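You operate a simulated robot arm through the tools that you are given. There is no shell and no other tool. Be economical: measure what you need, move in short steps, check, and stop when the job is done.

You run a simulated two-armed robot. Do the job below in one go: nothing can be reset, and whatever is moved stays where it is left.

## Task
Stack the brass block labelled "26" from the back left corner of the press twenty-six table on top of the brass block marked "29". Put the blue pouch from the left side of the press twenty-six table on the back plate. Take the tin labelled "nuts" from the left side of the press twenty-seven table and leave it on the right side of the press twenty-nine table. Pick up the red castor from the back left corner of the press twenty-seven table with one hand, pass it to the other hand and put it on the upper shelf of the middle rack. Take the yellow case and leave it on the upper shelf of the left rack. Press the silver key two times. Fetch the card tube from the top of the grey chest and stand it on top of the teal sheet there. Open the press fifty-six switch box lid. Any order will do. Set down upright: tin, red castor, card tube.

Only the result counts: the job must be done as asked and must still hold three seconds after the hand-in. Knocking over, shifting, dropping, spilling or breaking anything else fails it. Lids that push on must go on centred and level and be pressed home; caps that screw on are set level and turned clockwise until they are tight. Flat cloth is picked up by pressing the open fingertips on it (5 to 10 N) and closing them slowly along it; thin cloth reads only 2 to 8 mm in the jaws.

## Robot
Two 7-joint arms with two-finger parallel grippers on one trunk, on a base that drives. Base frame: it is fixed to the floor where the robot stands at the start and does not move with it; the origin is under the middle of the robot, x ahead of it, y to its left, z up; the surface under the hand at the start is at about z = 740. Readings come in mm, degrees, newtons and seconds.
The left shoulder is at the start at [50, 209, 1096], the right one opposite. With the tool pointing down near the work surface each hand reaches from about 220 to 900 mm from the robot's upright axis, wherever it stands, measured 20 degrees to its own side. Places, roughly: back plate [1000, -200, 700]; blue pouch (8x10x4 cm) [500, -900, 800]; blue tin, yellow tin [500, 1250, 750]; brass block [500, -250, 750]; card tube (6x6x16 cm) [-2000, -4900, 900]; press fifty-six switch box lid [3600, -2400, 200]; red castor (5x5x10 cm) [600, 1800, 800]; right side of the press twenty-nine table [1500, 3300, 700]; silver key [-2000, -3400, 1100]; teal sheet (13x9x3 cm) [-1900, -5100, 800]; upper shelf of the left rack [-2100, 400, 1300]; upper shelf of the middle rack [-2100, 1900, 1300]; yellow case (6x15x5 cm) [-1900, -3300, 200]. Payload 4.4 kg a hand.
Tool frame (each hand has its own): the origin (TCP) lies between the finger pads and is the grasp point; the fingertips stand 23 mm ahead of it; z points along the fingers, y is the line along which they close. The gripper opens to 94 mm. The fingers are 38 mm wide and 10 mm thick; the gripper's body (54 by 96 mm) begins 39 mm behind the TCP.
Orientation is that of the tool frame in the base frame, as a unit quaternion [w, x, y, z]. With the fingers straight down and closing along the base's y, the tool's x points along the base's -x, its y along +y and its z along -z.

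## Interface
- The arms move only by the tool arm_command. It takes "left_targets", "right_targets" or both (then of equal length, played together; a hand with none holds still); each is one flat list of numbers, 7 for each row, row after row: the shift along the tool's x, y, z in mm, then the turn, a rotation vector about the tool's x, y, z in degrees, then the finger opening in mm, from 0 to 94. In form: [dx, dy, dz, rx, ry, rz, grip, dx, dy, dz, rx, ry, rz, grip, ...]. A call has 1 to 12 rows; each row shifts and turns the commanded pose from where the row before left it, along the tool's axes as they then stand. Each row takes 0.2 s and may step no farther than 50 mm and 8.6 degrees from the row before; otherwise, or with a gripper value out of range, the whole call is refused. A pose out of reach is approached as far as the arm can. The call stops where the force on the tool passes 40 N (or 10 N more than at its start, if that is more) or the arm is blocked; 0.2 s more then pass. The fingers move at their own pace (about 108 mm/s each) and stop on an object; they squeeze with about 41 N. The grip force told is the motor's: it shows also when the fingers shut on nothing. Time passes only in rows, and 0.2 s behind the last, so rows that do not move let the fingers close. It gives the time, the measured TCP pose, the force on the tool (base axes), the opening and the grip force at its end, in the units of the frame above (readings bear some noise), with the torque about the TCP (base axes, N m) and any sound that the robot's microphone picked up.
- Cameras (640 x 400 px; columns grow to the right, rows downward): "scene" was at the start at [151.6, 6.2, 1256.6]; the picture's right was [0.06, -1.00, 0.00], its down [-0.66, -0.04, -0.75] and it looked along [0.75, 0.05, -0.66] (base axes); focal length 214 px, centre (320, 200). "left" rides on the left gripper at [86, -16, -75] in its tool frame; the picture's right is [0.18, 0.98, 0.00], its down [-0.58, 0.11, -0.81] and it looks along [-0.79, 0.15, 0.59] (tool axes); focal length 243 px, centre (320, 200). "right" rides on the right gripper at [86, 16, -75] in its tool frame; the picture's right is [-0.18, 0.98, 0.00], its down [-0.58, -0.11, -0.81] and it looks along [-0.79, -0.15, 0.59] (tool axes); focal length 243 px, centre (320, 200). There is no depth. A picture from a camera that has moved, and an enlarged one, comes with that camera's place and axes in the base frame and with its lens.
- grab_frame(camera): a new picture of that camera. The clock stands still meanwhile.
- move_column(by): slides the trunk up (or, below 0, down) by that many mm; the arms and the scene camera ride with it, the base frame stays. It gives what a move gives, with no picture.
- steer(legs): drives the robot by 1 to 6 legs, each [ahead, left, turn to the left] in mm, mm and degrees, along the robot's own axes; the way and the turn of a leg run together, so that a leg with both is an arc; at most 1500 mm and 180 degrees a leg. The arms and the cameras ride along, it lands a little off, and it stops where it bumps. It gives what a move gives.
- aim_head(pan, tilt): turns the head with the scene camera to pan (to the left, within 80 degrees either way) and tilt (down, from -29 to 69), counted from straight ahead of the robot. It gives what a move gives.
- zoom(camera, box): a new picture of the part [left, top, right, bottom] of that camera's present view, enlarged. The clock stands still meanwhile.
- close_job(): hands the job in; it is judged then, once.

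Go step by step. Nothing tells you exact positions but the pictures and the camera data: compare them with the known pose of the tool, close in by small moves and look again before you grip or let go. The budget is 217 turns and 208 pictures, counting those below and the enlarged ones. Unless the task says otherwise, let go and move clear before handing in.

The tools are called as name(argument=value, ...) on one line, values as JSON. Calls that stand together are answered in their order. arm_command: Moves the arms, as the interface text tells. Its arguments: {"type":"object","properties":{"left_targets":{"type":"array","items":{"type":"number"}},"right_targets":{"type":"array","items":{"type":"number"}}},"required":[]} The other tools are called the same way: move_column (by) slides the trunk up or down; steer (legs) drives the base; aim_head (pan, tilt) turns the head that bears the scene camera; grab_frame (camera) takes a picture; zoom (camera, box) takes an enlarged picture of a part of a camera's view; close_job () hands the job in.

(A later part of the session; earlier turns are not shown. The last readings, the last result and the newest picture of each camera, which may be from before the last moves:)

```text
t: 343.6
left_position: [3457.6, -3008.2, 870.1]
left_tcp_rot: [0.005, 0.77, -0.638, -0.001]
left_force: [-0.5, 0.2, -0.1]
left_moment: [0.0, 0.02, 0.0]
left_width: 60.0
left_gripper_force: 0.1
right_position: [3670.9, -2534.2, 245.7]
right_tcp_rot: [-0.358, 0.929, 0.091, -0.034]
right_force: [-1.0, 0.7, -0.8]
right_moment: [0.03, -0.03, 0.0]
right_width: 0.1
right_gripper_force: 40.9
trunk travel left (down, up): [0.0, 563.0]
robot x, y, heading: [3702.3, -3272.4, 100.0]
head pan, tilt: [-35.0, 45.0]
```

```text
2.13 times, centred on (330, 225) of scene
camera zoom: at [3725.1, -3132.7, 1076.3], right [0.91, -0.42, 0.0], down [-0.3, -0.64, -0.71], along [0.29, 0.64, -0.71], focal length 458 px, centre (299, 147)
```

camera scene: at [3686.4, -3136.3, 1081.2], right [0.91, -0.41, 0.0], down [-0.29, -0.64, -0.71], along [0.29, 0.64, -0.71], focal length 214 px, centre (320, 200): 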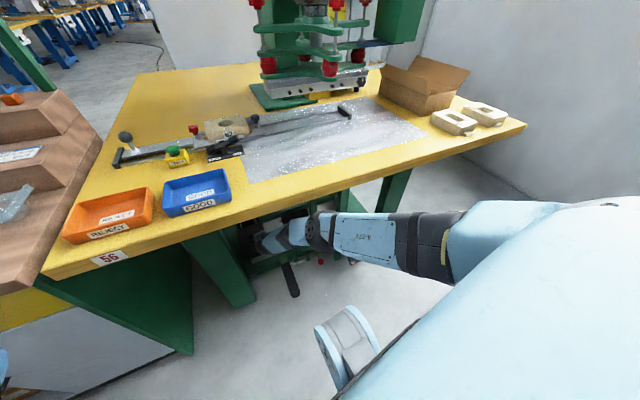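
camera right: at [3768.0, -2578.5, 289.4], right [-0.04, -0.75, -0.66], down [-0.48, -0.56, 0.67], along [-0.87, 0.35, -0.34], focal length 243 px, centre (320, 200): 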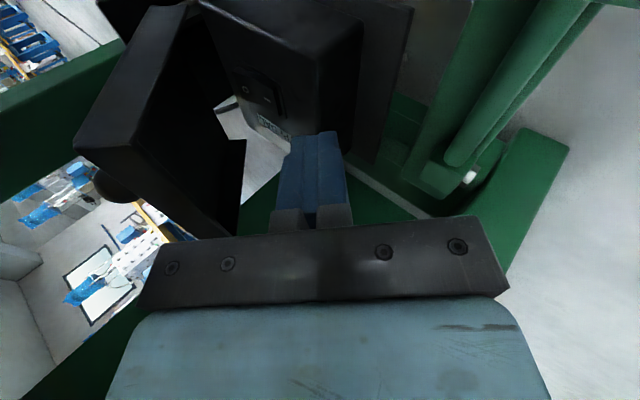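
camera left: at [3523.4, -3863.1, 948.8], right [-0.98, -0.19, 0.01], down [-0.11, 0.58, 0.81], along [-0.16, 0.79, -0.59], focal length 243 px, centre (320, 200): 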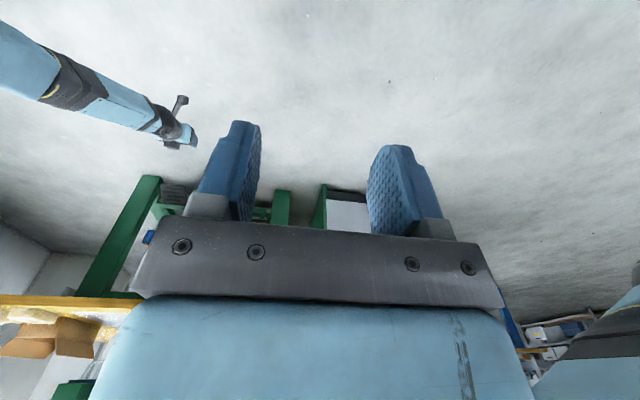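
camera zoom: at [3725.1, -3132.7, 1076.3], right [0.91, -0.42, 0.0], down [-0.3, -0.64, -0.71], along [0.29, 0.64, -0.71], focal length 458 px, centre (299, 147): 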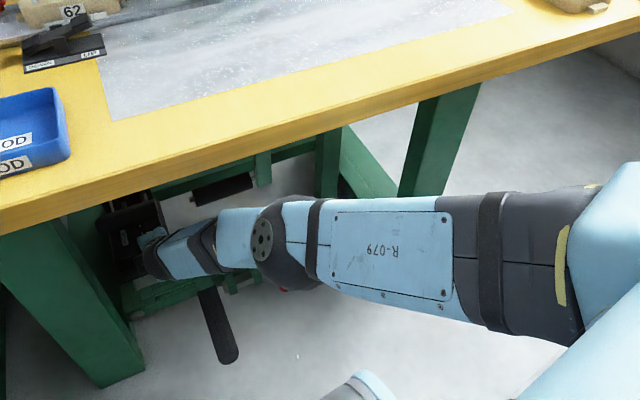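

The lid stands far open on its own. I push in further, 70 mm.

steer(legs=[[70, -13, 0]])

grab_frame(camera="right")

```text
t: 344.7
left_position: [3459.2, -2941.2, 871.1]
left_tcp_rot: [0.004, 0.767, -0.641, -0.002]
left_force: [-0.2, 0.8, -0.4]
left_moment: [-0.02, -0.01, -0.01]
left_width: 59.9
left_gripper_force: 0.0
right_position: [3667.5, -2494.5, 226.2]
right_tcp_rot: [-0.343, 0.934, 0.091, -0.036]
right_force: [15.8, -47.9, 27.9]
right_moment: [3.36, 0.28, -1.43]
right_width: 0.0
right_gripper_force: 41.3
trunk travel left (down, up): [0.0, 563.0]
robot x, y, heading: [3707.0, -3205.9, 99.8]
head pan, tilt: [-35.0, 45.0]
stopped in leg 1: the robot was blocked; the commanded pose is now the measured one
```

```text
90 pictures are left
camera right: at [3764.5, -2537.6, 271.6], right [-0.04, -0.77, -0.64], down [-0.48, -0.54, 0.69], along [-0.88, 0.33, -0.35], focal length 243 px, centre (320, 200)
```

right: 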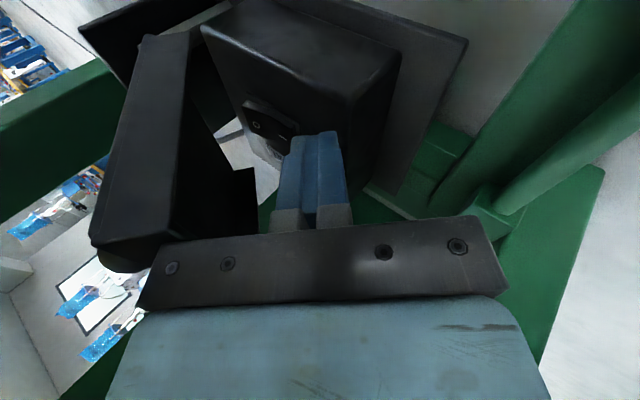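

It's about 62° open and stays there. To push on without moving the arm deeper, I'll use the finger opening itself: reshape the arm, enter under the lid, and spread the fingers so the upper one pushes the lid back.

steer(legs=[[-90, 16, 0]])

arm_command(right_targets=[0, -41.7, 3.4, 0, 0, 0, 0, 0, -41.7, 3.4, 0, 0, 0, 0, 0, 0, 0, 4.6, 0, 0, 0, 0, 0, 0, 0, 0, 0, 0])

grab_frame(camera="right")

```text
t: 345.8
left_position: [3458.4, -3030.2, 869.7]
left_tcp_rot: [0.005, 0.769, -0.639, -0.002]
left_force: [-0.4, -0.9, -0.4]
left_moment: [0.0, 0.02, -0.02]
left_width: 60.1
left_gripper_force: 0.1
right_position: [3667.3, -2582.1, 228.8]
right_tcp_rot: [-0.346, 0.933, 0.092, -0.036]
right_force: [-0.2, 0.5, 1.1]
right_moment: [0.01, 0.0, -0.02]
right_width: 0.0
right_gripper_force: 40.8
trunk travel left (down, up): [0.0, 563.0]
robot x, y, heading: [3701.4, -3296.1, 100.1]
head pan, tilt: [-35.0, 45.0]
```

```text
t: 346.8
left_position: [3459.3, -3030.9, 869.7]
left_tcp_rot: [0.004, 0.768, -0.64, -0.002]
left_force: [0.1, -0.3, 0.0]
left_moment: [-0.02, 0.02, 0.01]
left_width: 60.0
left_gripper_force: 0.0
right_position: [3657.7, -2551.4, 270.8]
right_tcp_rot: [-0.383, 0.918, 0.091, -0.04]
right_force: [0.5, -0.5, 0.8]
right_moment: [-0.01, -0.03, 0.01]
right_width: 0.0
right_gripper_force: 41.0
right hand out of reach, approached as far as the arm can: row 1, 2
trunk travel left (down, up): [0.0, 563.0]
robot x, y, heading: [3701.4, -3296.2, 99.8]
head pan, tilt: [-35.0, 45.0]
```

```text
89 pictures are left
camera right: at [3754.7, -2597.6, 311.5], right [-0.05, -0.71, -0.7], down [-0.47, -0.6, 0.65], along [-0.88, 0.36, -0.31], focal length 243 px, centre (320, 200)
```

right: 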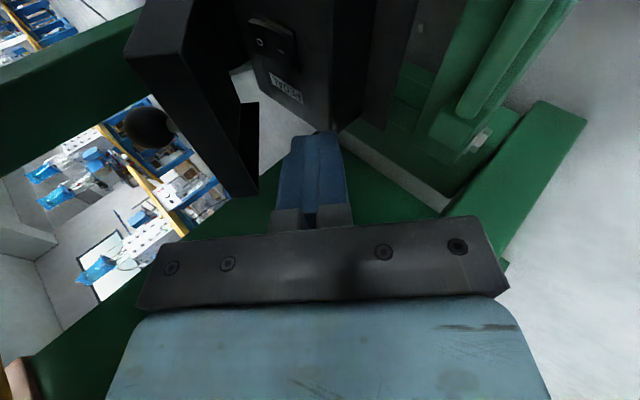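

steer(legs=[[75, -10, 0]])

grab_frame(camera="right")

```text
t: 347.8
left_position: [3459.2, -2983.5, 872.5]
left_tcp_rot: [0.001, 0.765, -0.644, -0.003]
left_force: [0.5, -0.5, 0.6]
left_moment: [0.02, -0.04, 0.0]
left_width: 59.7
left_gripper_force: 0.1
right_position: [3654.3, -2522.6, 259.7]
right_tcp_rot: [-0.374, 0.922, 0.093, -0.04]
right_force: [-0.4, -0.2, -0.4]
right_moment: [0.03, 0.01, -0.01]
right_width: 0.3
right_gripper_force: 41.3
trunk travel left (down, up): [0.0, 563.0]
robot x, y, heading: [3699.8, -3246.6, 99.7]
head pan, tilt: [-35.0, 45.0]
stopped in leg 1: the robot was blocked; the commanded pose is now the measured one
```

```text
88 pictures are left
camera right: at [3751.8, -2567.1, 300.9], right [-0.04, -0.73, -0.69], down [-0.47, -0.59, 0.66], along [-0.88, 0.35, -0.32], focal length 243 px, centre (320, 200)
```

right: 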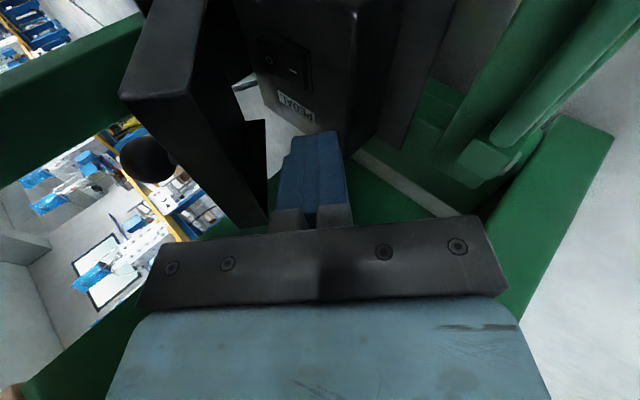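

grab_frame(camera="scene")

grab_frame(camera="left")

```text
87 pictures are left
camera scene: at [3725.6, -3113.2, 1076.5], right [0.9, -0.43, 0.0], down [-0.3, -0.63, -0.71], along [0.3, 0.64, -0.7], focal length 214 px, centre (320, 200)
```

scene: 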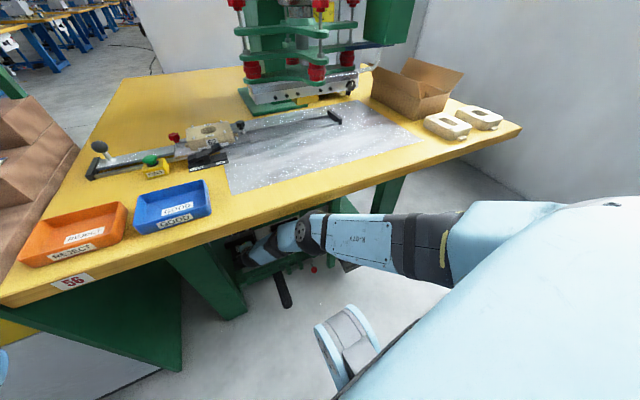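

```text
86 pictures are left
camera left: at [3491.0, -3066.2, 944.0], right [-0.94, -0.35, 0.01], down [-0.2, 0.55, 0.81], along [-0.29, 0.76, -0.59], focal length 243 px, centre (320, 200)
```

left: 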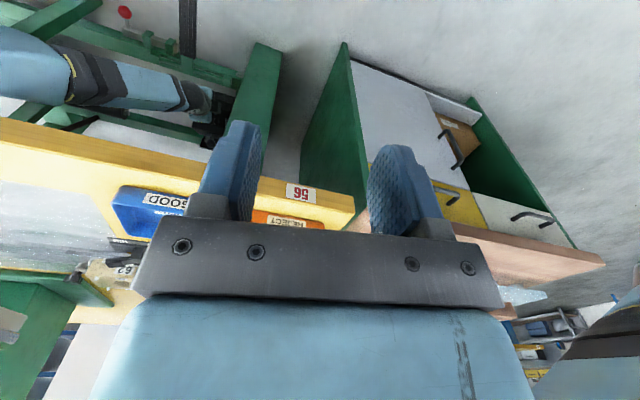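

The elbow sits too close under the rim because the arm wasn't fully stretched. I back out, shift the base left, extend the hand right and forward, and try once more.

steer(legs=[[-100, 75, 0]])

arm_command(right_targets=[38, -19.7, 13.5, 0, 0, 0, 0, 38, -19.7, 13.5, 0, 0, 0, 0, 0, 0, 0, 0, 0, 0, 0])

zoom(camera="scene", box=[180, 150, 480, 300])

```text
t: 349.2
left_position: [3405.8, -3079.8, 870.0]
left_tcp_rot: [0.006, 0.765, -0.644, -0.002]
left_force: [-0.6, 0.6, 0.2]
left_moment: [0.0, -0.01, 0.01]
left_width: 59.8
left_gripper_force: 0.1
right_position: [3613.1, -2613.3, 257.3]
right_tcp_rot: [-0.376, 0.922, 0.085, -0.034]
right_force: [-0.5, 0.0, 0.0]
right_moment: [-0.03, 0.03, 0.0]
right_width: 0.0
right_gripper_force: 40.7
trunk travel left (down, up): [0.0, 563.0]
robot x, y, heading: [3646.3, -3348.0, 99.4]
head pan, tilt: [-35.0, 45.0]
stopped in leg 1: the force on the tool passed its limit at 51 N (the readings are from after the stop); the commanded pose is now the measured one
```

```text
t: 350.0
left_position: [3404.3, -3079.6, 872.0]
left_tcp_rot: [0.004, 0.764, -0.645, -0.002]
left_force: [-0.3, -0.5, 0.2]
left_moment: [0.01, -0.01, 0.02]
left_width: 60.1
left_gripper_force: 0.1
right_position: [3680.3, -2556.4, 275.7]
right_tcp_rot: [-0.377, 0.921, 0.087, -0.036]
right_force: [-0.4, -0.6, -0.1]
right_moment: [0.02, 0.02, 0.0]
right_width: 0.0
right_gripper_force: 41.0
right hand out of reach, approached as far as the arm can: row 2
trunk travel left (down, up): [0.0, 563.0]
robot x, y, heading: [3649.2, -3346.3, 99.3]
head pan, tilt: [-35.0, 45.0]
```

```text
2.13 times, centred on (330, 225) of scene
camera zoom: at [3671.3, -3207.7, 1076.2], right [0.9, -0.43, 0.0], down [-0.3, -0.64, -0.71], along [0.3, 0.64, -0.71], focal length 458 px, centre (299, 147)
```

zoom: 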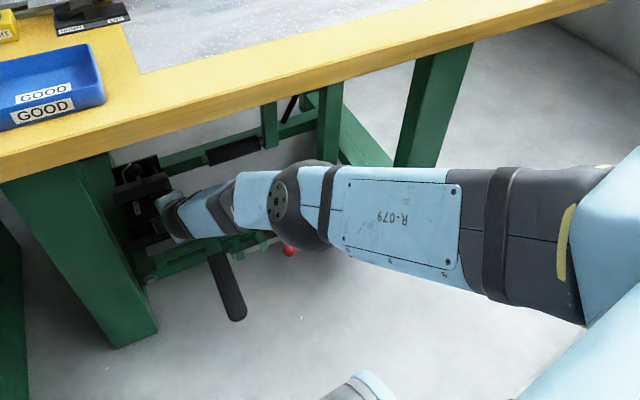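

Fully stretched now. I drive in 95 mm under the lid.

steer(legs=[[95, 4, 0]])

grab_frame(camera="right")

```text
t: 351.1
left_position: [3391.7, -3014.5, 869.0]
left_tcp_rot: [0.005, 0.763, -0.646, -0.001]
left_force: [-0.5, -0.3, -0.2]
left_moment: [-0.01, 0.01, 0.03]
left_width: 60.1
left_gripper_force: 0.0
right_position: [3665.9, -2500.3, 266.8]
right_tcp_rot: [-0.37, 0.925, 0.083, -0.035]
right_force: [4.4, -15.9, 6.0]
right_moment: [0.18, -0.08, -0.37]
right_width: 0.0
right_gripper_force: 40.8
trunk travel left (down, up): [0.0, 563.0]
robot x, y, heading: [3630.6, -3281.2, 99.4]
head pan, tilt: [-35.0, 45.0]
stopped in leg 1: the force on the tool passed its limit at 249 N (the readings are from after the stop); the commanded pose is now the measured one
```

```text
84 pictures are left
camera right: at [3762.7, -2546.9, 308.9], right [-0.06, -0.73, -0.68], down [-0.48, -0.57, 0.66], along [-0.87, 0.37, -0.32], focal length 243 px, centre (320, 200)
```

right: 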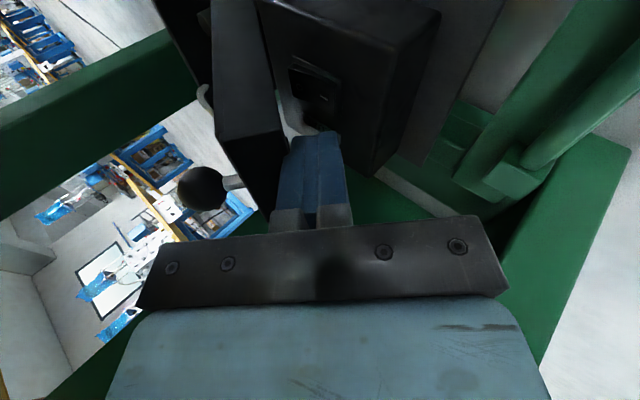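

The lid had sunk to about 40° (I caught it while shifting). The fingertips are under its edge now, so I spread the fingers to push it up.

arm_command(right_targets=[0, 0, 0, 0, 0, 0, 30, 0, 0, 0, 0, 0, 0, 60, 0, 0, 0, 0, 0, 0, 94, 0, 0, 0, 0, 0, 0, 94])

grab_frame(camera="right")

```text
t: 351.4
left_position: [3393.4, -3014.4, 871.3]
left_tcp_rot: [0.004, 0.763, -0.647, -0.002]
left_force: [0.3, -0.8, -0.5]
left_moment: [-0.01, -0.03, 0.0]
left_width: 59.8
left_gripper_force: 0.0
right_position: [3668.3, -2504.7, 266.1]
right_tcp_rot: [-0.366, 0.926, 0.083, -0.035]
right_force: [13.0, -45.2, 22.9]
right_moment: [1.19, -0.19, -1.01]
right_width: 22.1
right_gripper_force: 0.0
trunk travel left (down, up): [0.0, 563.0]
robot x, y, heading: [3634.7, -3284.7, 99.4]
head pan, tilt: [-35.0, 45.0]
stopped in row 1 (right hand): the force on the tool passed its limit at 53 N (the readings are from after the stop); the commanded pose is now the measured one
```

```text
83 pictures are left
camera right: at [3764.0, -2551.7, 307.7], right [-0.06, -0.74, -0.67], down [-0.49, -0.57, 0.66], along [-0.87, 0.37, -0.33], focal length 243 px, centre (320, 200)
```

right: 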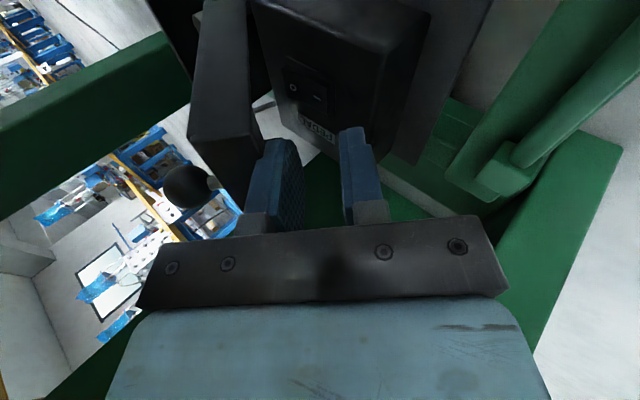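

Spreading works; the lower finger just leans on the body. I raise the column a little and spread on.

move_column(by=18)

arm_command(right_targets=[0, 0, 0, 0, 0, 0, 40, 0, 0, 0, 0, 0, 0, 60, 0, 0, 0, 0, 0, 0, 80, 0, 0, 0, 0, 0, 0, 94, 0, 0, 0, 0, 0, 0, 94])

grab_frame(camera="right")

```text
t: 352.0
left_position: [3392.1, -3012.4, 888.1]
left_tcp_rot: [0.006, 0.763, -0.646, -0.001]
left_force: [0.0, 0.3, 0.3]
left_moment: [0.0, -0.03, 0.03]
left_width: 60.2
left_gripper_force: 0.1
right_position: [3667.1, -2501.0, 284.1]
right_tcp_rot: [-0.368, 0.925, 0.083, -0.034]
right_force: [-0.3, 0.3, 0.6]
right_moment: [0.02, 0.02, 0.0]
right_width: 30.1
right_gripper_force: 0.0
trunk travel left (down, up): [-18.0, 545.0]
robot x, y, heading: [3632.3, -3280.3, 99.6]
head pan, tilt: [-35.0, 45.0]
```

```text
t: 353.2
left_position: [3392.8, -3013.0, 887.7]
left_tcp_rot: [0.007, 0.763, -0.646, 0.0]
left_force: [0.4, -0.2, 0.3]
left_moment: [0.0, 0.02, -0.04]
left_width: 60.0
left_gripper_force: 0.0
right_position: [3666.9, -2500.9, 283.7]
right_tcp_rot: [-0.368, 0.926, 0.082, -0.034]
right_force: [0.0, -0.8, 0.2]
right_moment: [-0.08, 0.07, -0.01]
right_width: 93.8
right_gripper_force: 0.2
trunk travel left (down, up): [-18.0, 545.0]
robot x, y, heading: [3630.1, -3286.2, 99.1]
head pan, tilt: [-35.0, 45.0]
```

```text
82 pictures are left
camera right: at [3763.1, -2548.1, 325.8], right [-0.06, -0.74, -0.67], down [-0.49, -0.57, 0.66], along [-0.87, 0.37, -0.33], focal length 243 px, centre (320, 200)
```

right: 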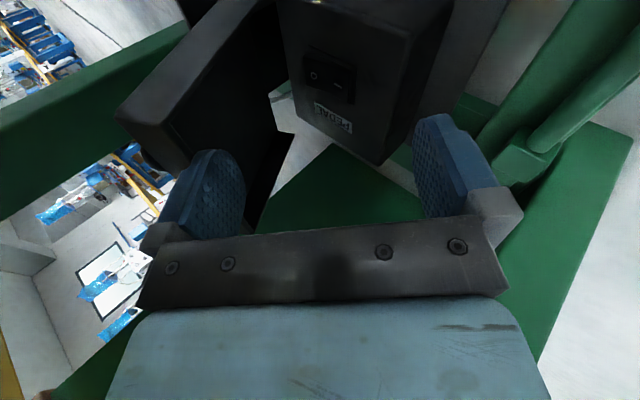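

The lid now stands near 85–90°. One small forward nudge with the fingers spread, then I look.

steer(legs=[[18, -3, 0]])

grab_frame(camera="right")

```text
t: 354.0
left_position: [3391.7, -2996.6, 889.7]
left_tcp_rot: [0.004, 0.763, -0.646, -0.002]
left_force: [0.3, -1.2, 0.5]
left_moment: [0.05, -0.01, -0.03]
left_width: 60.4
left_gripper_force: 0.1
right_position: [3667.1, -2483.3, 288.6]
right_tcp_rot: [-0.371, 0.924, 0.083, -0.034]
right_force: [0.6, -15.2, 31.1]
right_moment: [2.06, -0.37, -0.18]
right_width: 94.0
right_gripper_force: 0.0
trunk travel left (down, up): [-18.0, 545.0]
robot x, y, heading: [3633.1, -3263.1, 99.3]
head pan, tilt: [-35.0, 45.0]
```

```text
81 pictures are left
camera right: at [3762.6, -2529.2, 330.3], right [-0.06, -0.73, -0.68], down [-0.49, -0.57, 0.66], along [-0.87, 0.37, -0.32], focal length 243 px, centre (320, 200)
```

right: 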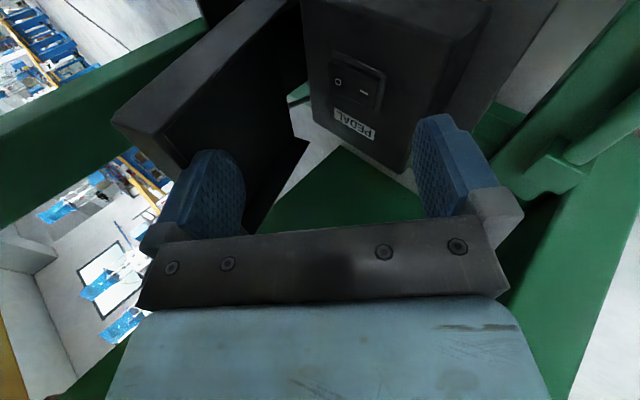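

The lid is well past 90°. I close the fingers, back straight out and take a picture of the result from outside.

arm_command(right_targets=[0, 0, 0, 0, 0, 0, 40, 0, 0, 0, 0, 0, 0, 10, 0, 0, 0, 0, 0, 0, 10])

steer(legs=[[-500, 0, 0]])

aim_head(pan=-5, tilt=30)

zoom(camera="scene", box=[220, 120, 440, 260])

```text
t: 354.4
left_position: [3392.5, -2999.9, 889.5]
left_tcp_rot: [0.003, 0.763, -0.647, -0.002]
left_force: [-0.9, -0.4, 0.3]
left_moment: [0.0, 0.03, 0.02]
left_width: 60.2
left_gripper_force: 0.1
right_position: [3664.1, -2479.0, 295.7]
right_tcp_rot: [-0.376, 0.922, 0.083, -0.035]
right_force: [1.9, -31.2, 43.5]
right_moment: [2.0, -0.59, -0.5]
right_width: 44.0
right_gripper_force: 3.8
trunk travel left (down, up): [-18.0, 545.0]
robot x, y, heading: [3632.5, -3266.2, 99.2]
head pan, tilt: [-35.0, 45.0]
stopped in row 1 (right hand): the force on the tool passed its limit at 49 N (the readings are from after the stop); the commanded pose is now the measured one
```

```text
t: 357.3
left_position: [3471.6, -3482.1, 887.9]
left_tcp_rot: [0.005, 0.763, -0.647, -0.001]
left_force: [-0.1, 0.6, 0.0]
left_moment: [0.0, -0.02, -0.02]
left_width: 60.0
left_gripper_force: 0.1
right_position: [3744.1, -2964.1, 288.8]
right_tcp_rot: [-0.372, 0.924, 0.083, -0.035]
right_force: [0.5, 0.1, 0.1]
right_moment: [0.02, -0.03, -0.01]
right_width: 40.2
right_gripper_force: 0.1
trunk travel left (down, up): [-18.0, 545.0]
robot x, y, heading: [3712.9, -3751.2, 99.2]
head pan, tilt: [-35.0, 45.0]
```

```text
t: 358.2
left_position: [3471.0, -3481.3, 888.3]
left_tcp_rot: [0.006, 0.763, -0.647, -0.001]
left_force: [0.6, -0.1, 0.4]
left_moment: [0.05, -0.01, 0.02]
left_width: 60.2
left_gripper_force: 0.0
right_position: [3744.4, -2965.5, 288.4]
right_tcp_rot: [-0.372, 0.924, 0.083, -0.034]
right_force: [0.8, 0.1, -0.6]
right_moment: [0.04, -0.01, 0.0]
right_width: 40.1
right_gripper_force: 0.0
trunk travel left (down, up): [-18.0, 545.0]
robot x, y, heading: [3714.7, -3751.9, 98.9]
head pan, tilt: [-5.0, 30.0]
```

```text
2.86 times, centred on (330, 190) of scene
camera zoom: at [3695.4, -3593.8, 1116.8], right [1.0, 0.07, 0.0], down [0.04, -0.5, -0.87], along [-0.06, 0.86, -0.5], focal length 613 px, centre (291, 229)
```

zoom: 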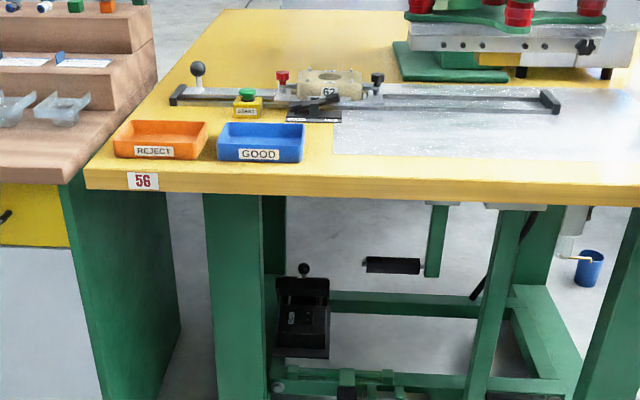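

The lid stands open with its knob on top, and the table is undisturbed. I raise the trunk to its starting height and bring the right arm back to its normal pose.

move_column(by=157)

arm_command(right_targets=[0, 0, 0, 0, 0, 7.5, 94, 0, 0, 0, 0, 0, 7.5, 94, 0, 0, 0, 0, 0, 7.5, 94, 0, 0, 0, 0, 0, 7.5, 94, 0, 0, 0, 0, 0, 7.5, 94, 0, 0, 0, 0, 0, 7.5, 94, 0, 0, 0, 0, 0, 7.5, 94, 0, 0, 0, 0, 0, 7.5, 94, 0, 0, 0, 0, 0, 7.5, 94, 0, 0, 0, 0, 0, 7.5, 94, 0, 0, 0, 0, 0, 7.5, 94, 0, 0, 0, 0, 0, 7.5, 94])

arm_command(right_targets=[0, 0, -30, 0, 7.4, 0, 94, 0, 0, -30, 0, 7.4, 0, 94, 0, 0, -30, 0, 7.4, 0, 94, 0, 0, -30, 0, 7.4, 0, 94, 0, 0, -30, 0, 7.4, 0, 94, 0, 0, -30, 0, 7.4, 0, 94, 20, 0, -40, 0, 0, 0, 94, 20, 0, -40, 0, 0, 0, 94, 20, 0, -40, 0, 0, 0, 94, 20, 0, -40, 0, 0, 0, 94, 20, 0, -40, 0, 0, 0, 94, 20, 0, -40, 0, 0, 0, 94])

```text
t: 360.0
left_position: [3472.5, -3480.1, 1044.6]
left_tcp_rot: [0.006, 0.762, -0.647, -0.001]
left_force: [-0.7, 0.5, 0.8]
left_moment: [0.0, 0.0, 0.0]
left_width: 60.1
left_gripper_force: 0.1
right_position: [3743.1, -2967.6, 446.3]
right_tcp_rot: [-0.372, 0.924, 0.082, -0.035]
right_force: [-0.7, -0.1, -0.4]
right_moment: [0.02, 0.02, -0.02]
right_width: 40.2
right_gripper_force: 0.0
trunk travel left (down, up): [-175.0, 388.0]
robot x, y, heading: [3713.2, -3749.8, 99.1]
head pan, tilt: [-5.0, 30.0]
```

```text
t: 362.6
left_position: [3471.5, -3481.7, 1046.2]
left_tcp_rot: [0.006, 0.762, -0.647, -0.001]
left_force: [0.1, 0.6, 0.6]
left_moment: [0.02, -0.02, 0.03]
left_width: 59.9
left_gripper_force: 0.0
right_position: [3744.4, -2965.0, 445.0]
right_tcp_rot: [-0.239, 0.711, -0.596, -0.287]
right_force: [0.0, 0.1, 0.6]
right_moment: [0.04, -0.03, 0.0]
right_width: 94.1
right_gripper_force: 0.0
trunk travel left (down, up): [-175.0, 388.0]
robot x, y, heading: [3712.2, -3752.8, 99.1]
head pan, tilt: [-5.0, 30.0]
```

```text
t: 365.2
left_position: [3471.5, -3482.5, 1044.4]
left_tcp_rot: [0.006, 0.763, -0.647, -0.001]
left_force: [-0.2, -0.4, 0.7]
left_moment: [0.04, 0.03, -0.02]
left_width: 60.2
left_gripper_force: 0.0
right_position: [3779.5, -3154.6, 846.7]
right_tcp_rot: [0.004, 0.768, -0.641, 0.003]
right_force: [-0.9, -0.1, 0.0]
right_moment: [-0.03, 0.04, -0.02]
right_width: 93.9
right_gripper_force: 0.1
trunk travel left (down, up): [-175.0, 388.0]
robot x, y, heading: [3713.1, -3750.1, 99.2]
head pan, tilt: [-5.0, 30.0]
```

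arm_command(right_targets=[28, -28, -28, 0, 0, 0, 94, 28, -28, -28, 0, 0, 0, 94, 28, -28, -28, 0, 0, 0, 94, 28, -28, -28, 0, 0, 0, 94, 28, -28, -28, 0, 0, 0, 94, 20, -20, -28, 0, 0, 0, 94])

steer(legs=[[0, 0, 81], [1500, 0, 0], [1000, 0, 0]])

aim_head(pan=0, tilt=20)

grab_frame(camera="scene")

```text
t: 366.6
left_position: [3472.6, -3481.7, 1044.5]
left_tcp_rot: [0.006, 0.763, -0.647, -0.002]
left_force: [-0.4, 0.1, 0.4]
left_moment: [0.01, 0.02, 0.03]
left_width: 60.1
left_gripper_force: 0.0
right_position: [3964.4, -3283.3, 1016.2]
right_tcp_rot: [0.004, 0.767, -0.641, 0.003]
right_force: [0.2, 0.1, -0.3]
right_moment: [-0.02, 0.05, -0.01]
right_width: 94.2
right_gripper_force: 0.0
trunk travel left (down, up): [-175.0, 388.0]
robot x, y, heading: [3713.1, -3751.9, 99.2]
head pan, tilt: [-5.0, 30.0]
```

```text
t: 382.3
left_position: [928.9, -4036.9, 1045.0]
left_tcp_rot: [0.005, 1.0, 0.022, 0.003]
left_force: [0.0, 0.3, 0.2]
left_moment: [-0.01, 0.01, 0.0]
left_width: 60.1
left_gripper_force: 0.0
right_position: [791.6, -3524.3, 1015.1]
right_tcp_rot: [0.001, 1.0, 0.031, 0.004]
right_force: [0.0, 0.7, -0.8]
right_moment: [-0.04, -0.01, -0.01]
right_width: 94.2
right_gripper_force: 0.1
trunk travel left (down, up): [-175.0, 388.0]
robot x, y, heading: [1221.6, -3833.0, -177.6]
head pan, tilt: [-5.0, 30.0]
```

```text
t: 383.0
left_position: [929.3, -4035.6, 1044.5]
left_tcp_rot: [0.006, 1.0, 0.023, 0.004]
left_force: [0.2, -0.1, 0.3]
left_moment: [-0.01, -0.01, 0.02]
left_width: 60.1
left_gripper_force: 0.0
right_position: [791.5, -3523.9, 1014.6]
right_tcp_rot: [0.001, 1.0, 0.03, 0.004]
right_force: [0.4, -0.4, 0.4]
right_moment: [-0.03, 0.01, -0.02]
right_width: 94.0
right_gripper_force: 0.0
trunk travel left (down, up): [-175.0, 388.0]
robot x, y, heading: [1225.7, -3829.1, -177.4]
head pan, tilt: [0.0, 20.0]
```

```text
79 pictures are left
camera scene: at [1065.6, -3835.5, 1289.8], right [-0.04, 1.0, 0.0], down [0.34, 0.01, -0.94], along [-0.94, -0.04, -0.34], focal length 214 px, centre (320, 200)
```

scene: 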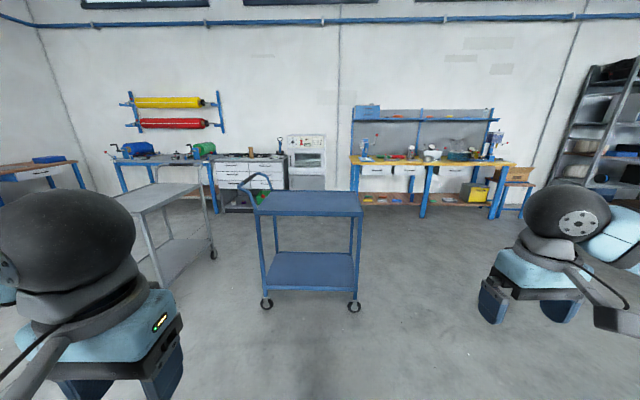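

Ahead are two carts, then the wall benches: the grey chest at the left, the workbench with key and case to the right. I pass to the right of the blue cart and close in on the key.

steer(legs=[[0, -800, -2.6], [1500, 0, 0], [800, 0, 0]])

aim_head(pan=15, tilt=25)

grab_frame(camera="scene")

```text
t: 401.4
left_position: [-1404.7, -3208.3, 1045.5]
left_tcp_rot: [0.006, 1.0, 0.0, 0.003]
left_force: [0.5, 0.2, -0.8]
left_moment: [-0.01, -0.04, 0.02]
left_width: 60.0
left_gripper_force: 0.0
right_position: [-1520.5, -2690.1, 1013.8]
right_tcp_rot: [0.001, 1.0, 0.008, 0.004]
right_force: [-0.1, -0.1, 0.1]
right_moment: [-0.01, -0.01, 0.0]
right_width: 94.3
right_gripper_force: 0.1
trunk travel left (down, up): [-175.0, 388.0]
robot x, y, heading: [-1097.9, -3016.4, 179.6]
head pan, tilt: [0.0, 20.0]
```

```text
t: 402.2
left_position: [-1403.6, -3208.2, 1045.3]
left_tcp_rot: [0.006, 1.0, 0.002, 0.003]
left_force: [0.9, -0.1, 0.5]
left_moment: [0.01, 0.01, 0.03]
left_width: 60.0
left_gripper_force: 0.1
right_position: [-1519.0, -2689.3, 1013.4]
right_tcp_rot: [0.001, 1.0, 0.009, 0.005]
right_force: [-0.1, 0.2, 0.0]
right_moment: [0.04, 0.04, 0.01]
right_width: 94.1
right_gripper_force: 0.1
trunk travel left (down, up): [-175.0, 388.0]
robot x, y, heading: [-1098.6, -3016.8, 180.0]
head pan, tilt: [15.0, 25.0]
```

```text
78 pictures are left
camera scene: at [-1254.5, -3037.0, 1281.8], right [-0.26, 0.97, 0.0], down [0.41, 0.11, -0.91], along [-0.88, -0.23, -0.42], focal length 214 px, centre (320, 200)
```

scene: 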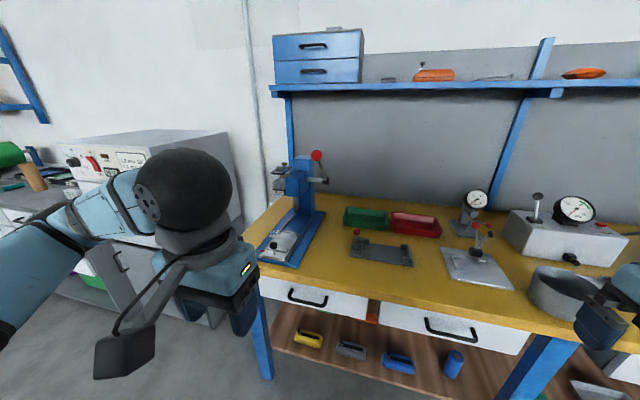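

zoom(camera="scene", box=[240, 130, 360, 280])

zoom(camera="scene", box=[50, 120, 210, 220])

```text
2.67 times, centred on (300, 205) of scene
camera zoom: at [-1254.5, -3037.0, 1281.8], right [-0.26, 0.97, 0.0], down [0.41, 0.11, -0.91], along [-0.88, -0.23, -0.42], focal length 572 px, centre (373, 187)
```

zoom: 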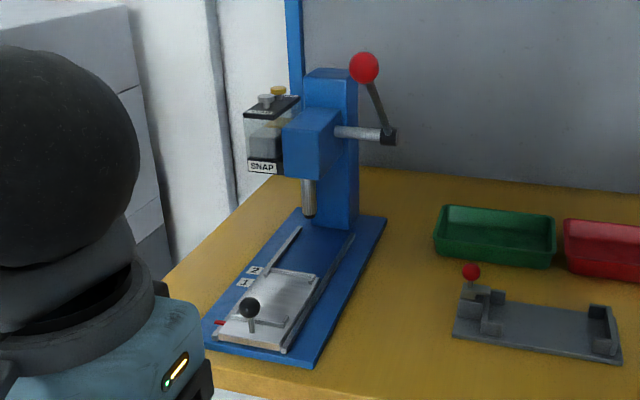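

```text
4.00 times, centred on (130, 170) of scene
camera zoom: at [-1254.5, -3037.0, 1281.8], right [-0.26, 0.97, 0.0], down [0.41, 0.11, -0.91], along [-0.88, -0.23, -0.42], focal length 858 px, centre (1080, 320)
```

zoom: 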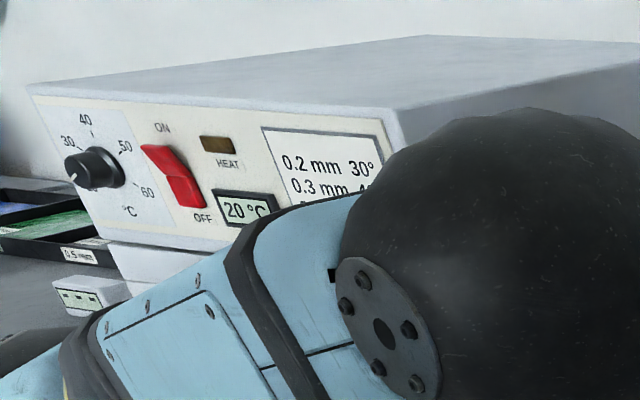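

The silver key is the front button on the "SNAP" box of the blue press. I raise both hands, move the base closer and view the button with the left hand camera.

arm_command(right_targets=[35, 0, -30, 0, 0, 0, 94, 35, 0, -30, 0, 0, 0, 94, 35, 0, -30, 0, 0, 0, 94], left_targets=[0, 0, -40, 0, 0, 0, 0, 0, 0, -40, 0, 0, 0, 0, 0, 0, -40, 0, 0, 0, 0])

steer(legs=[[170, 130, 0]])

grab_frame(camera="scene")

grab_frame(camera="left")

```text
t: 403.0
left_position: [-1403.5, -3206.8, 1164.7]
left_tcp_rot: [0.005, 1.0, 0.001, 0.003]
left_force: [-0.1, 0.2, -0.7]
left_moment: [-0.02, 0.01, 0.04]
left_width: 0.0
left_gripper_force: 41.7
right_position: [-1414.5, -2689.1, 1106.4]
right_tcp_rot: [0.002, 1.0, 0.008, 0.004]
right_force: [0.9, 0.0, 0.2]
right_moment: [0.02, 0.0, -0.05]
right_width: 94.1
right_gripper_force: 0.1
trunk travel left (down, up): [-175.0, 388.0]
robot x, y, heading: [-1096.1, -3014.2, 179.7]
head pan, tilt: [15.0, 25.0]
```

```text
t: 404.8
left_position: [-1578.4, -3334.2, 1163.6]
left_tcp_rot: [0.005, 1.0, 0.0, 0.003]
left_force: [-0.2, -0.1, -0.1]
left_moment: [0.03, -0.01, 0.0]
left_width: 0.1
left_gripper_force: 41.7
right_position: [-1588.6, -2817.6, 1106.0]
right_tcp_rot: [0.002, 1.0, 0.008, 0.005]
right_force: [0.7, -0.2, -0.7]
right_moment: [0.0, 0.0, 0.0]
right_width: 94.3
right_gripper_force: 0.1
trunk travel left (down, up): [-175.0, 388.0]
robot x, y, heading: [-1272.9, -3140.4, 179.9]
head pan, tilt: [15.0, 25.0]
```

```text
75 pictures are left
camera scene: at [-1427.8, -3165.0, 1281.7], right [-0.26, 0.97, 0.0], down [0.41, 0.11, -0.91], along [-0.88, -0.23, -0.42], focal length 214 px, centre (320, 200)
```

scene: 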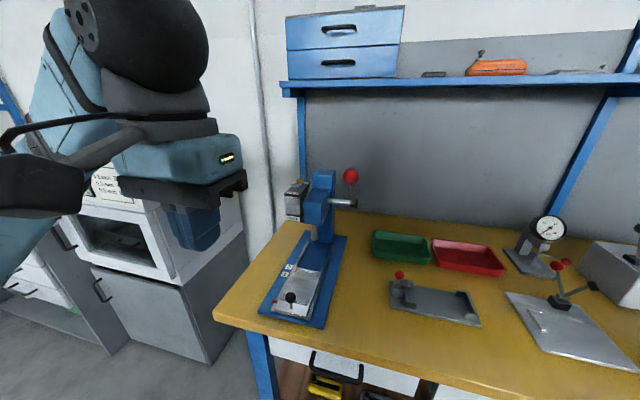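

```text
74 pictures are left
camera left: at [-1492.1, -3317.7, 1237.0], right [0.18, -0.98, 0.01], down [-0.59, -0.1, 0.8], along [-0.79, -0.15, -0.6], focal length 243 px, centre (320, 200)
```

left: 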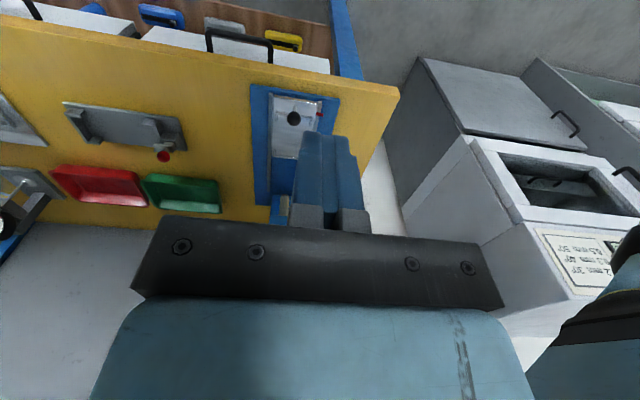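

zoom(camera="scene", box=[270, 165, 350, 225])

```text
6.67 times, centred on (310, 195) of scene
camera zoom: at [-1427.8, -3165.0, 1281.7], right [-0.26, 0.97, 0.0], down [0.41, 0.11, -0.91], along [-0.88, -0.23, -0.42], focal length 1430 px, centre (387, 233)
```

zoom: 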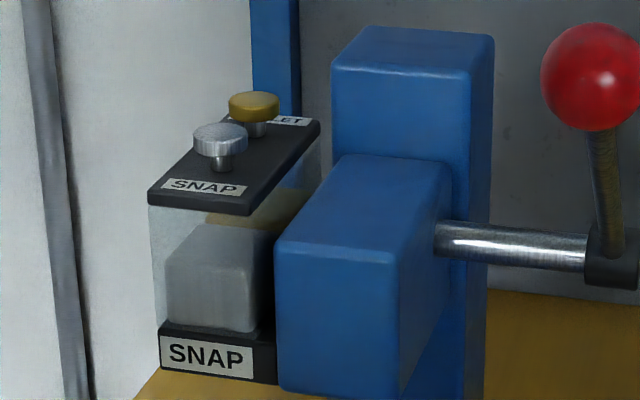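

Triangulated, the silver key's top is at about (-2010, -3398, 1047), with the gold one 34 mm behind. I bring the closed left fingers above it, biased 7 mm to the front.

arm_command(left_targets=[-42.5, 6.4, 4, 0, 0, 0, 0, -42.5, 6.4, 4, 0, 0, 0, 0, -42.5, 6.4, 4, 0, 0, 0, 0, -42.5, 6.4, 4, 0, 0, 0, 0, -42.5, 6.4, 4, 0, 0, 0, 0, -42.5, 6.4, 4, 0, 0, 0, 0, -42.5, 6.4, 4, 0, 0, 0, 0, -42.5, 6.4, 4, 0, 0, 0, 0, -42.5, 6.4, 4, 0, 0, 0, 0, -42, 6.4, 4, 0, 0, 0, 0, 0, 0, 0, 0, 0, 0, 0])

zoom(camera="scene", box=[230, 120, 390, 240])

grab_frame(camera="left")

```text
t: 407.2
left_position: [-2002.1, -3397.9, 1124.3]
left_tcp_rot: [0.006, 1.0, 0.0, 0.002]
left_force: [0.7, 0.3, -0.5]
left_moment: [-0.02, 0.01, -0.03]
left_width: 0.0
left_gripper_force: 41.5
right_position: [-1588.8, -2816.5, 1107.2]
right_tcp_rot: [0.001, 1.0, 0.008, 0.005]
right_force: [-1.0, 0.1, 0.2]
right_moment: [0.02, 0.06, -0.02]
right_width: 94.1
right_gripper_force: 0.1
trunk travel left (down, up): [-175.0, 388.0]
robot x, y, heading: [-1270.6, -3142.9, 180.1]
head pan, tilt: [15.0, 25.0]
```

```text
3.33 times, centred on (310, 180) of scene
camera zoom: at [-1426.8, -3165.0, 1281.9], right [-0.26, 0.97, 0.0], down [0.41, 0.11, -0.91], along [-0.88, -0.23, -0.42], focal length 715 px, centre (353, 267)
```

zoom: 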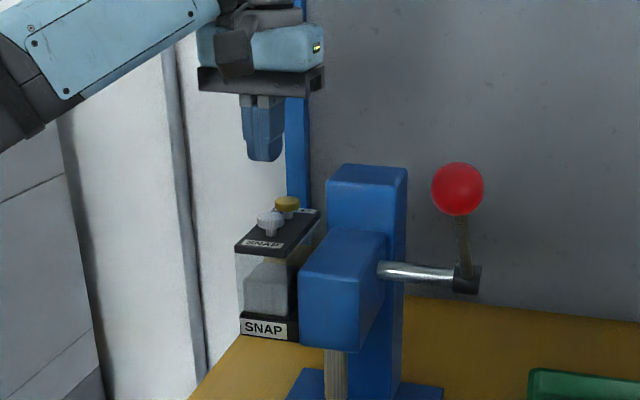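

```text
71 pictures are left
camera left: at [-1915.7, -3381.0, 1197.2], right [0.18, -0.98, 0.01], down [-0.59, -0.1, 0.8], along [-0.79, -0.15, -0.59], focal length 243 px, centre (320, 200)
```

left: 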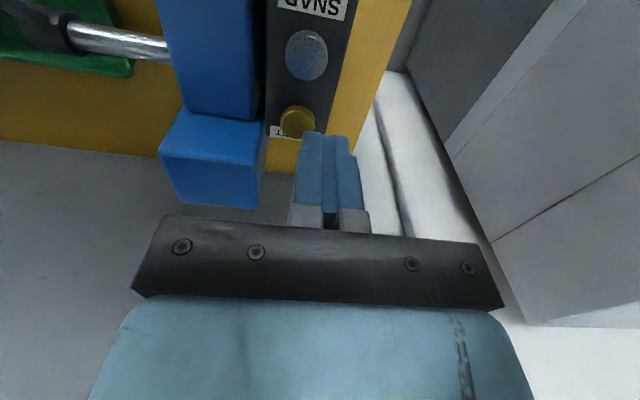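

The hand camera refines the key to about (-1972, -3384, 1062). I correct and lower to just above it.

arm_command(left_targets=[32, -14, 0, 0, 0, 0, 0, 0, 0, 12, 0, 0, 0, 0, 0, 0, 12, 0, 0, 0, 0, 0, 0, 0, 0, 0, 0, 0])

zoom(camera="scene", box=[270, 150, 350, 225])

grab_frame(camera="left")

```text
t: 408.2
left_position: [-1971.6, -3384.9, 1098.9]
left_tcp_rot: [0.005, 1.0, 0.0, 0.003]
left_force: [0.3, -0.2, -0.4]
left_moment: [-0.01, -0.05, -0.02]
left_width: 0.0
left_gripper_force: 41.0
right_position: [-1589.0, -2816.0, 1105.5]
right_tcp_rot: [0.001, 1.0, 0.008, 0.004]
right_force: [0.5, -0.3, -0.5]
right_moment: [0.01, 0.02, -0.01]
right_width: 93.9
right_gripper_force: 0.0
trunk travel left (down, up): [-175.0, 388.0]
robot x, y, heading: [-1272.8, -3144.3, 179.7]
head pan, tilt: [15.0, 25.0]
```

```text
5.33 times, centred on (310, 188) of scene
camera zoom: at [-1427.4, -3164.5, 1281.8], right [-0.26, 0.97, 0.0], down [0.41, 0.11, -0.91], along [-0.88, -0.23, -0.42], focal length 1144 px, centre (373, 267)
```

zoom: 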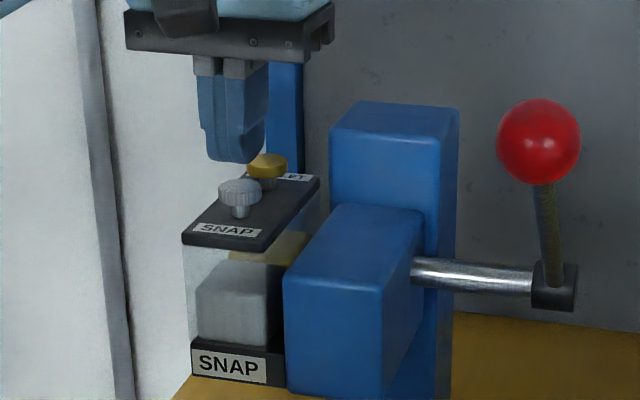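

```text
69 pictures are left
camera left: at [-1884.4, -3367.3, 1171.8], right [0.18, -0.98, 0.01], down [-0.59, -0.1, 0.8], along [-0.79, -0.15, -0.6], focal length 243 px, centre (320, 200)
```

left: 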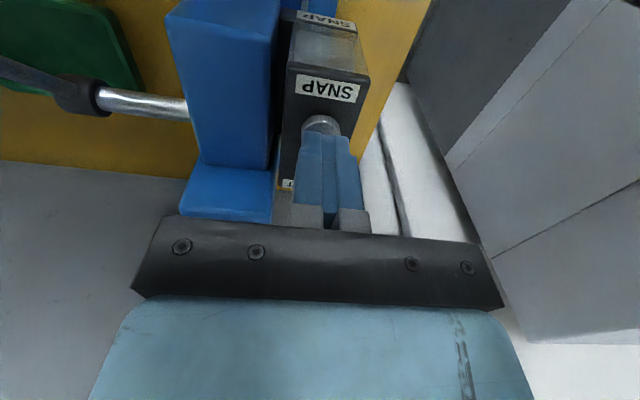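

Aligned within a few millimetres. I press down slowly for the first press.

arm_command(left_targets=[0, -4, 5, 0, 0, 0, 0, 0, 0, 3, 0, 0, 0, 0, 0, 0, 2, 0, 0, 0, 0, 0, 0, 2, 0, 0, 0, 0, 0, 0, 2, 0, 0, 0, 0, 0, 0, 0, 0, 0, 0, 0])

zoom(camera="scene", box=[270, 150, 350, 225])

```text
t: 409.6
left_position: [-1970.7, -3382.7, 1082.7]
left_tcp_rot: [0.005, 1.0, 0.001, 0.004]
left_force: [-0.5, 0.1, -1.1]
left_moment: [0.01, -0.03, -0.03]
left_width: 0.0
left_gripper_force: 41.3
right_position: [-1588.4, -2815.8, 1105.6]
right_tcp_rot: [0.001, 1.0, 0.008, 0.005]
right_force: [-0.1, -0.1, -0.5]
right_moment: [0.0, 0.01, -0.03]
right_width: 93.8
right_gripper_force: 0.0
trunk travel left (down, up): [-175.0, 388.0]
robot x, y, heading: [-1271.6, -3143.0, 179.5]
head pan, tilt: [15.0, 25.0]
```

```text
5.33 times, centred on (310, 188) of scene
camera zoom: at [-1427.3, -3164.6, 1281.8], right [-0.26, 0.97, 0.0], down [0.41, 0.11, -0.91], along [-0.88, -0.23, -0.42], focal length 1144 px, centre (373, 267)
```

zoom: 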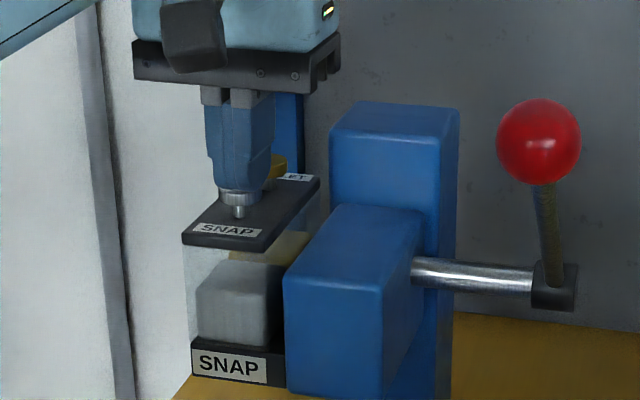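

The tip is at the key's top. I press on in 1.5 mm steps.

arm_command(left_targets=[0, 0, 1.5, 0, 0, 0, 0, 0, 0, 1.5, 0, 0, 0, 0, 0, 0, 1.5, 0, 0, 0, 0, 0, 0, 0, 0, 0, 0, 0])

```text
t: 410.6
left_position: [-1970.4, -3381.8, 1079.6]
left_tcp_rot: [0.006, 1.0, 0.0, 0.003]
left_force: [0.9, 0.7, 1.4]
left_moment: [0.02, 0.0, 0.03]
left_width: 0.3
left_gripper_force: 41.5
right_position: [-1588.9, -2816.2, 1105.0]
right_tcp_rot: [0.0, 1.0, 0.008, 0.004]
right_force: [0.7, -0.4, 0.1]
right_moment: [0.01, -0.02, 0.02]
right_width: 93.8
right_gripper_force: 0.0
trunk travel left (down, up): [-175.0, 388.0]
robot x, y, heading: [-1269.8, -3141.2, 179.7]
head pan, tilt: [15.0, 25.0]
```

arm_command(left_targets=[0, 0, 1.5, 0, 0, 0, 0, 0, 0, 1.5, 0, 0, 0, 0, 0, 0, 1.5, 0, 0, 0, 0, 0, 0, 0, 0, 0, 0, 0])

```text
t: 411.6
left_position: [-1971.8, -3382.3, 1074.9]
left_tcp_rot: [0.006, 1.0, 0.001, 0.004]
left_force: [-1.3, 0.2, 2.0]
left_moment: [0.0, 0.07, 0.03]
left_width: 0.0
left_gripper_force: 41.1
right_position: [-1588.4, -2815.6, 1106.2]
right_tcp_rot: [0.001, 1.0, 0.007, 0.004]
right_force: [0.3, -0.1, 0.0]
right_moment: [0.02, -0.02, 0.01]
right_width: 94.0
right_gripper_force: 0.0
trunk travel left (down, up): [-175.0, 388.0]
robot x, y, heading: [-1272.5, -3141.8, 179.9]
head pan, tilt: [15.0, 25.0]
heard: click
```

A click: first press counted. I lift off fully and press a second time.

arm_command(left_targets=[0, 0, -7, 0, 0, 0, 0, 0, 0, -7, 0, 0, 0, 0, 0, 0, 0, 0, 0, 0, 0, 0, 0, 0, 0, 0, 0, 0])

arm_command(left_targets=[0, 0, 5, 0, 0, 0, 0, 0, 0, 3, 0, 0, 0, 0, 0, 0, 2, 0, 0, 0, 0, 0, 0, 2, 0, 0, 0, 0, 0, 0, 2, 0, 0, 0, 0, 0, 0, 0, 0, 0, 0, 0])

```text
t: 412.6
left_position: [-1969.2, -3380.6, 1088.3]
left_tcp_rot: [0.005, 1.0, -0.001, 0.003]
left_force: [0.4, 1.0, 0.8]
left_moment: [0.01, 0.0, 0.03]
left_width: 0.3
left_gripper_force: 41.0
right_position: [-1588.4, -2815.6, 1105.1]
right_tcp_rot: [0.001, 1.0, 0.008, 0.004]
right_force: [0.6, -0.2, -1.0]
right_moment: [0.02, -0.01, -0.03]
right_width: 94.0
right_gripper_force: 0.1
trunk travel left (down, up): [-175.0, 388.0]
robot x, y, heading: [-1273.4, -3143.1, 179.6]
head pan, tilt: [15.0, 25.0]
```

```text
t: 414.0
left_position: [-1969.3, -3381.0, 1074.5]
left_tcp_rot: [0.005, 1.0, 0.0, 0.003]
left_force: [-0.6, 0.7, 2.5]
left_moment: [0.04, 0.02, 0.02]
left_width: 0.0
left_gripper_force: 40.6
right_position: [-1588.5, -2816.1, 1105.0]
right_tcp_rot: [0.001, 1.0, 0.008, 0.005]
right_force: [-0.1, -0.6, 1.0]
right_moment: [0.02, 0.01, -0.05]
right_width: 94.0
right_gripper_force: 0.0
trunk travel left (down, up): [-175.0, 388.0]
robot x, y, heading: [-1271.2, -3144.2, 180.0]
head pan, tilt: [15.0, 25.0]
heard: click
```

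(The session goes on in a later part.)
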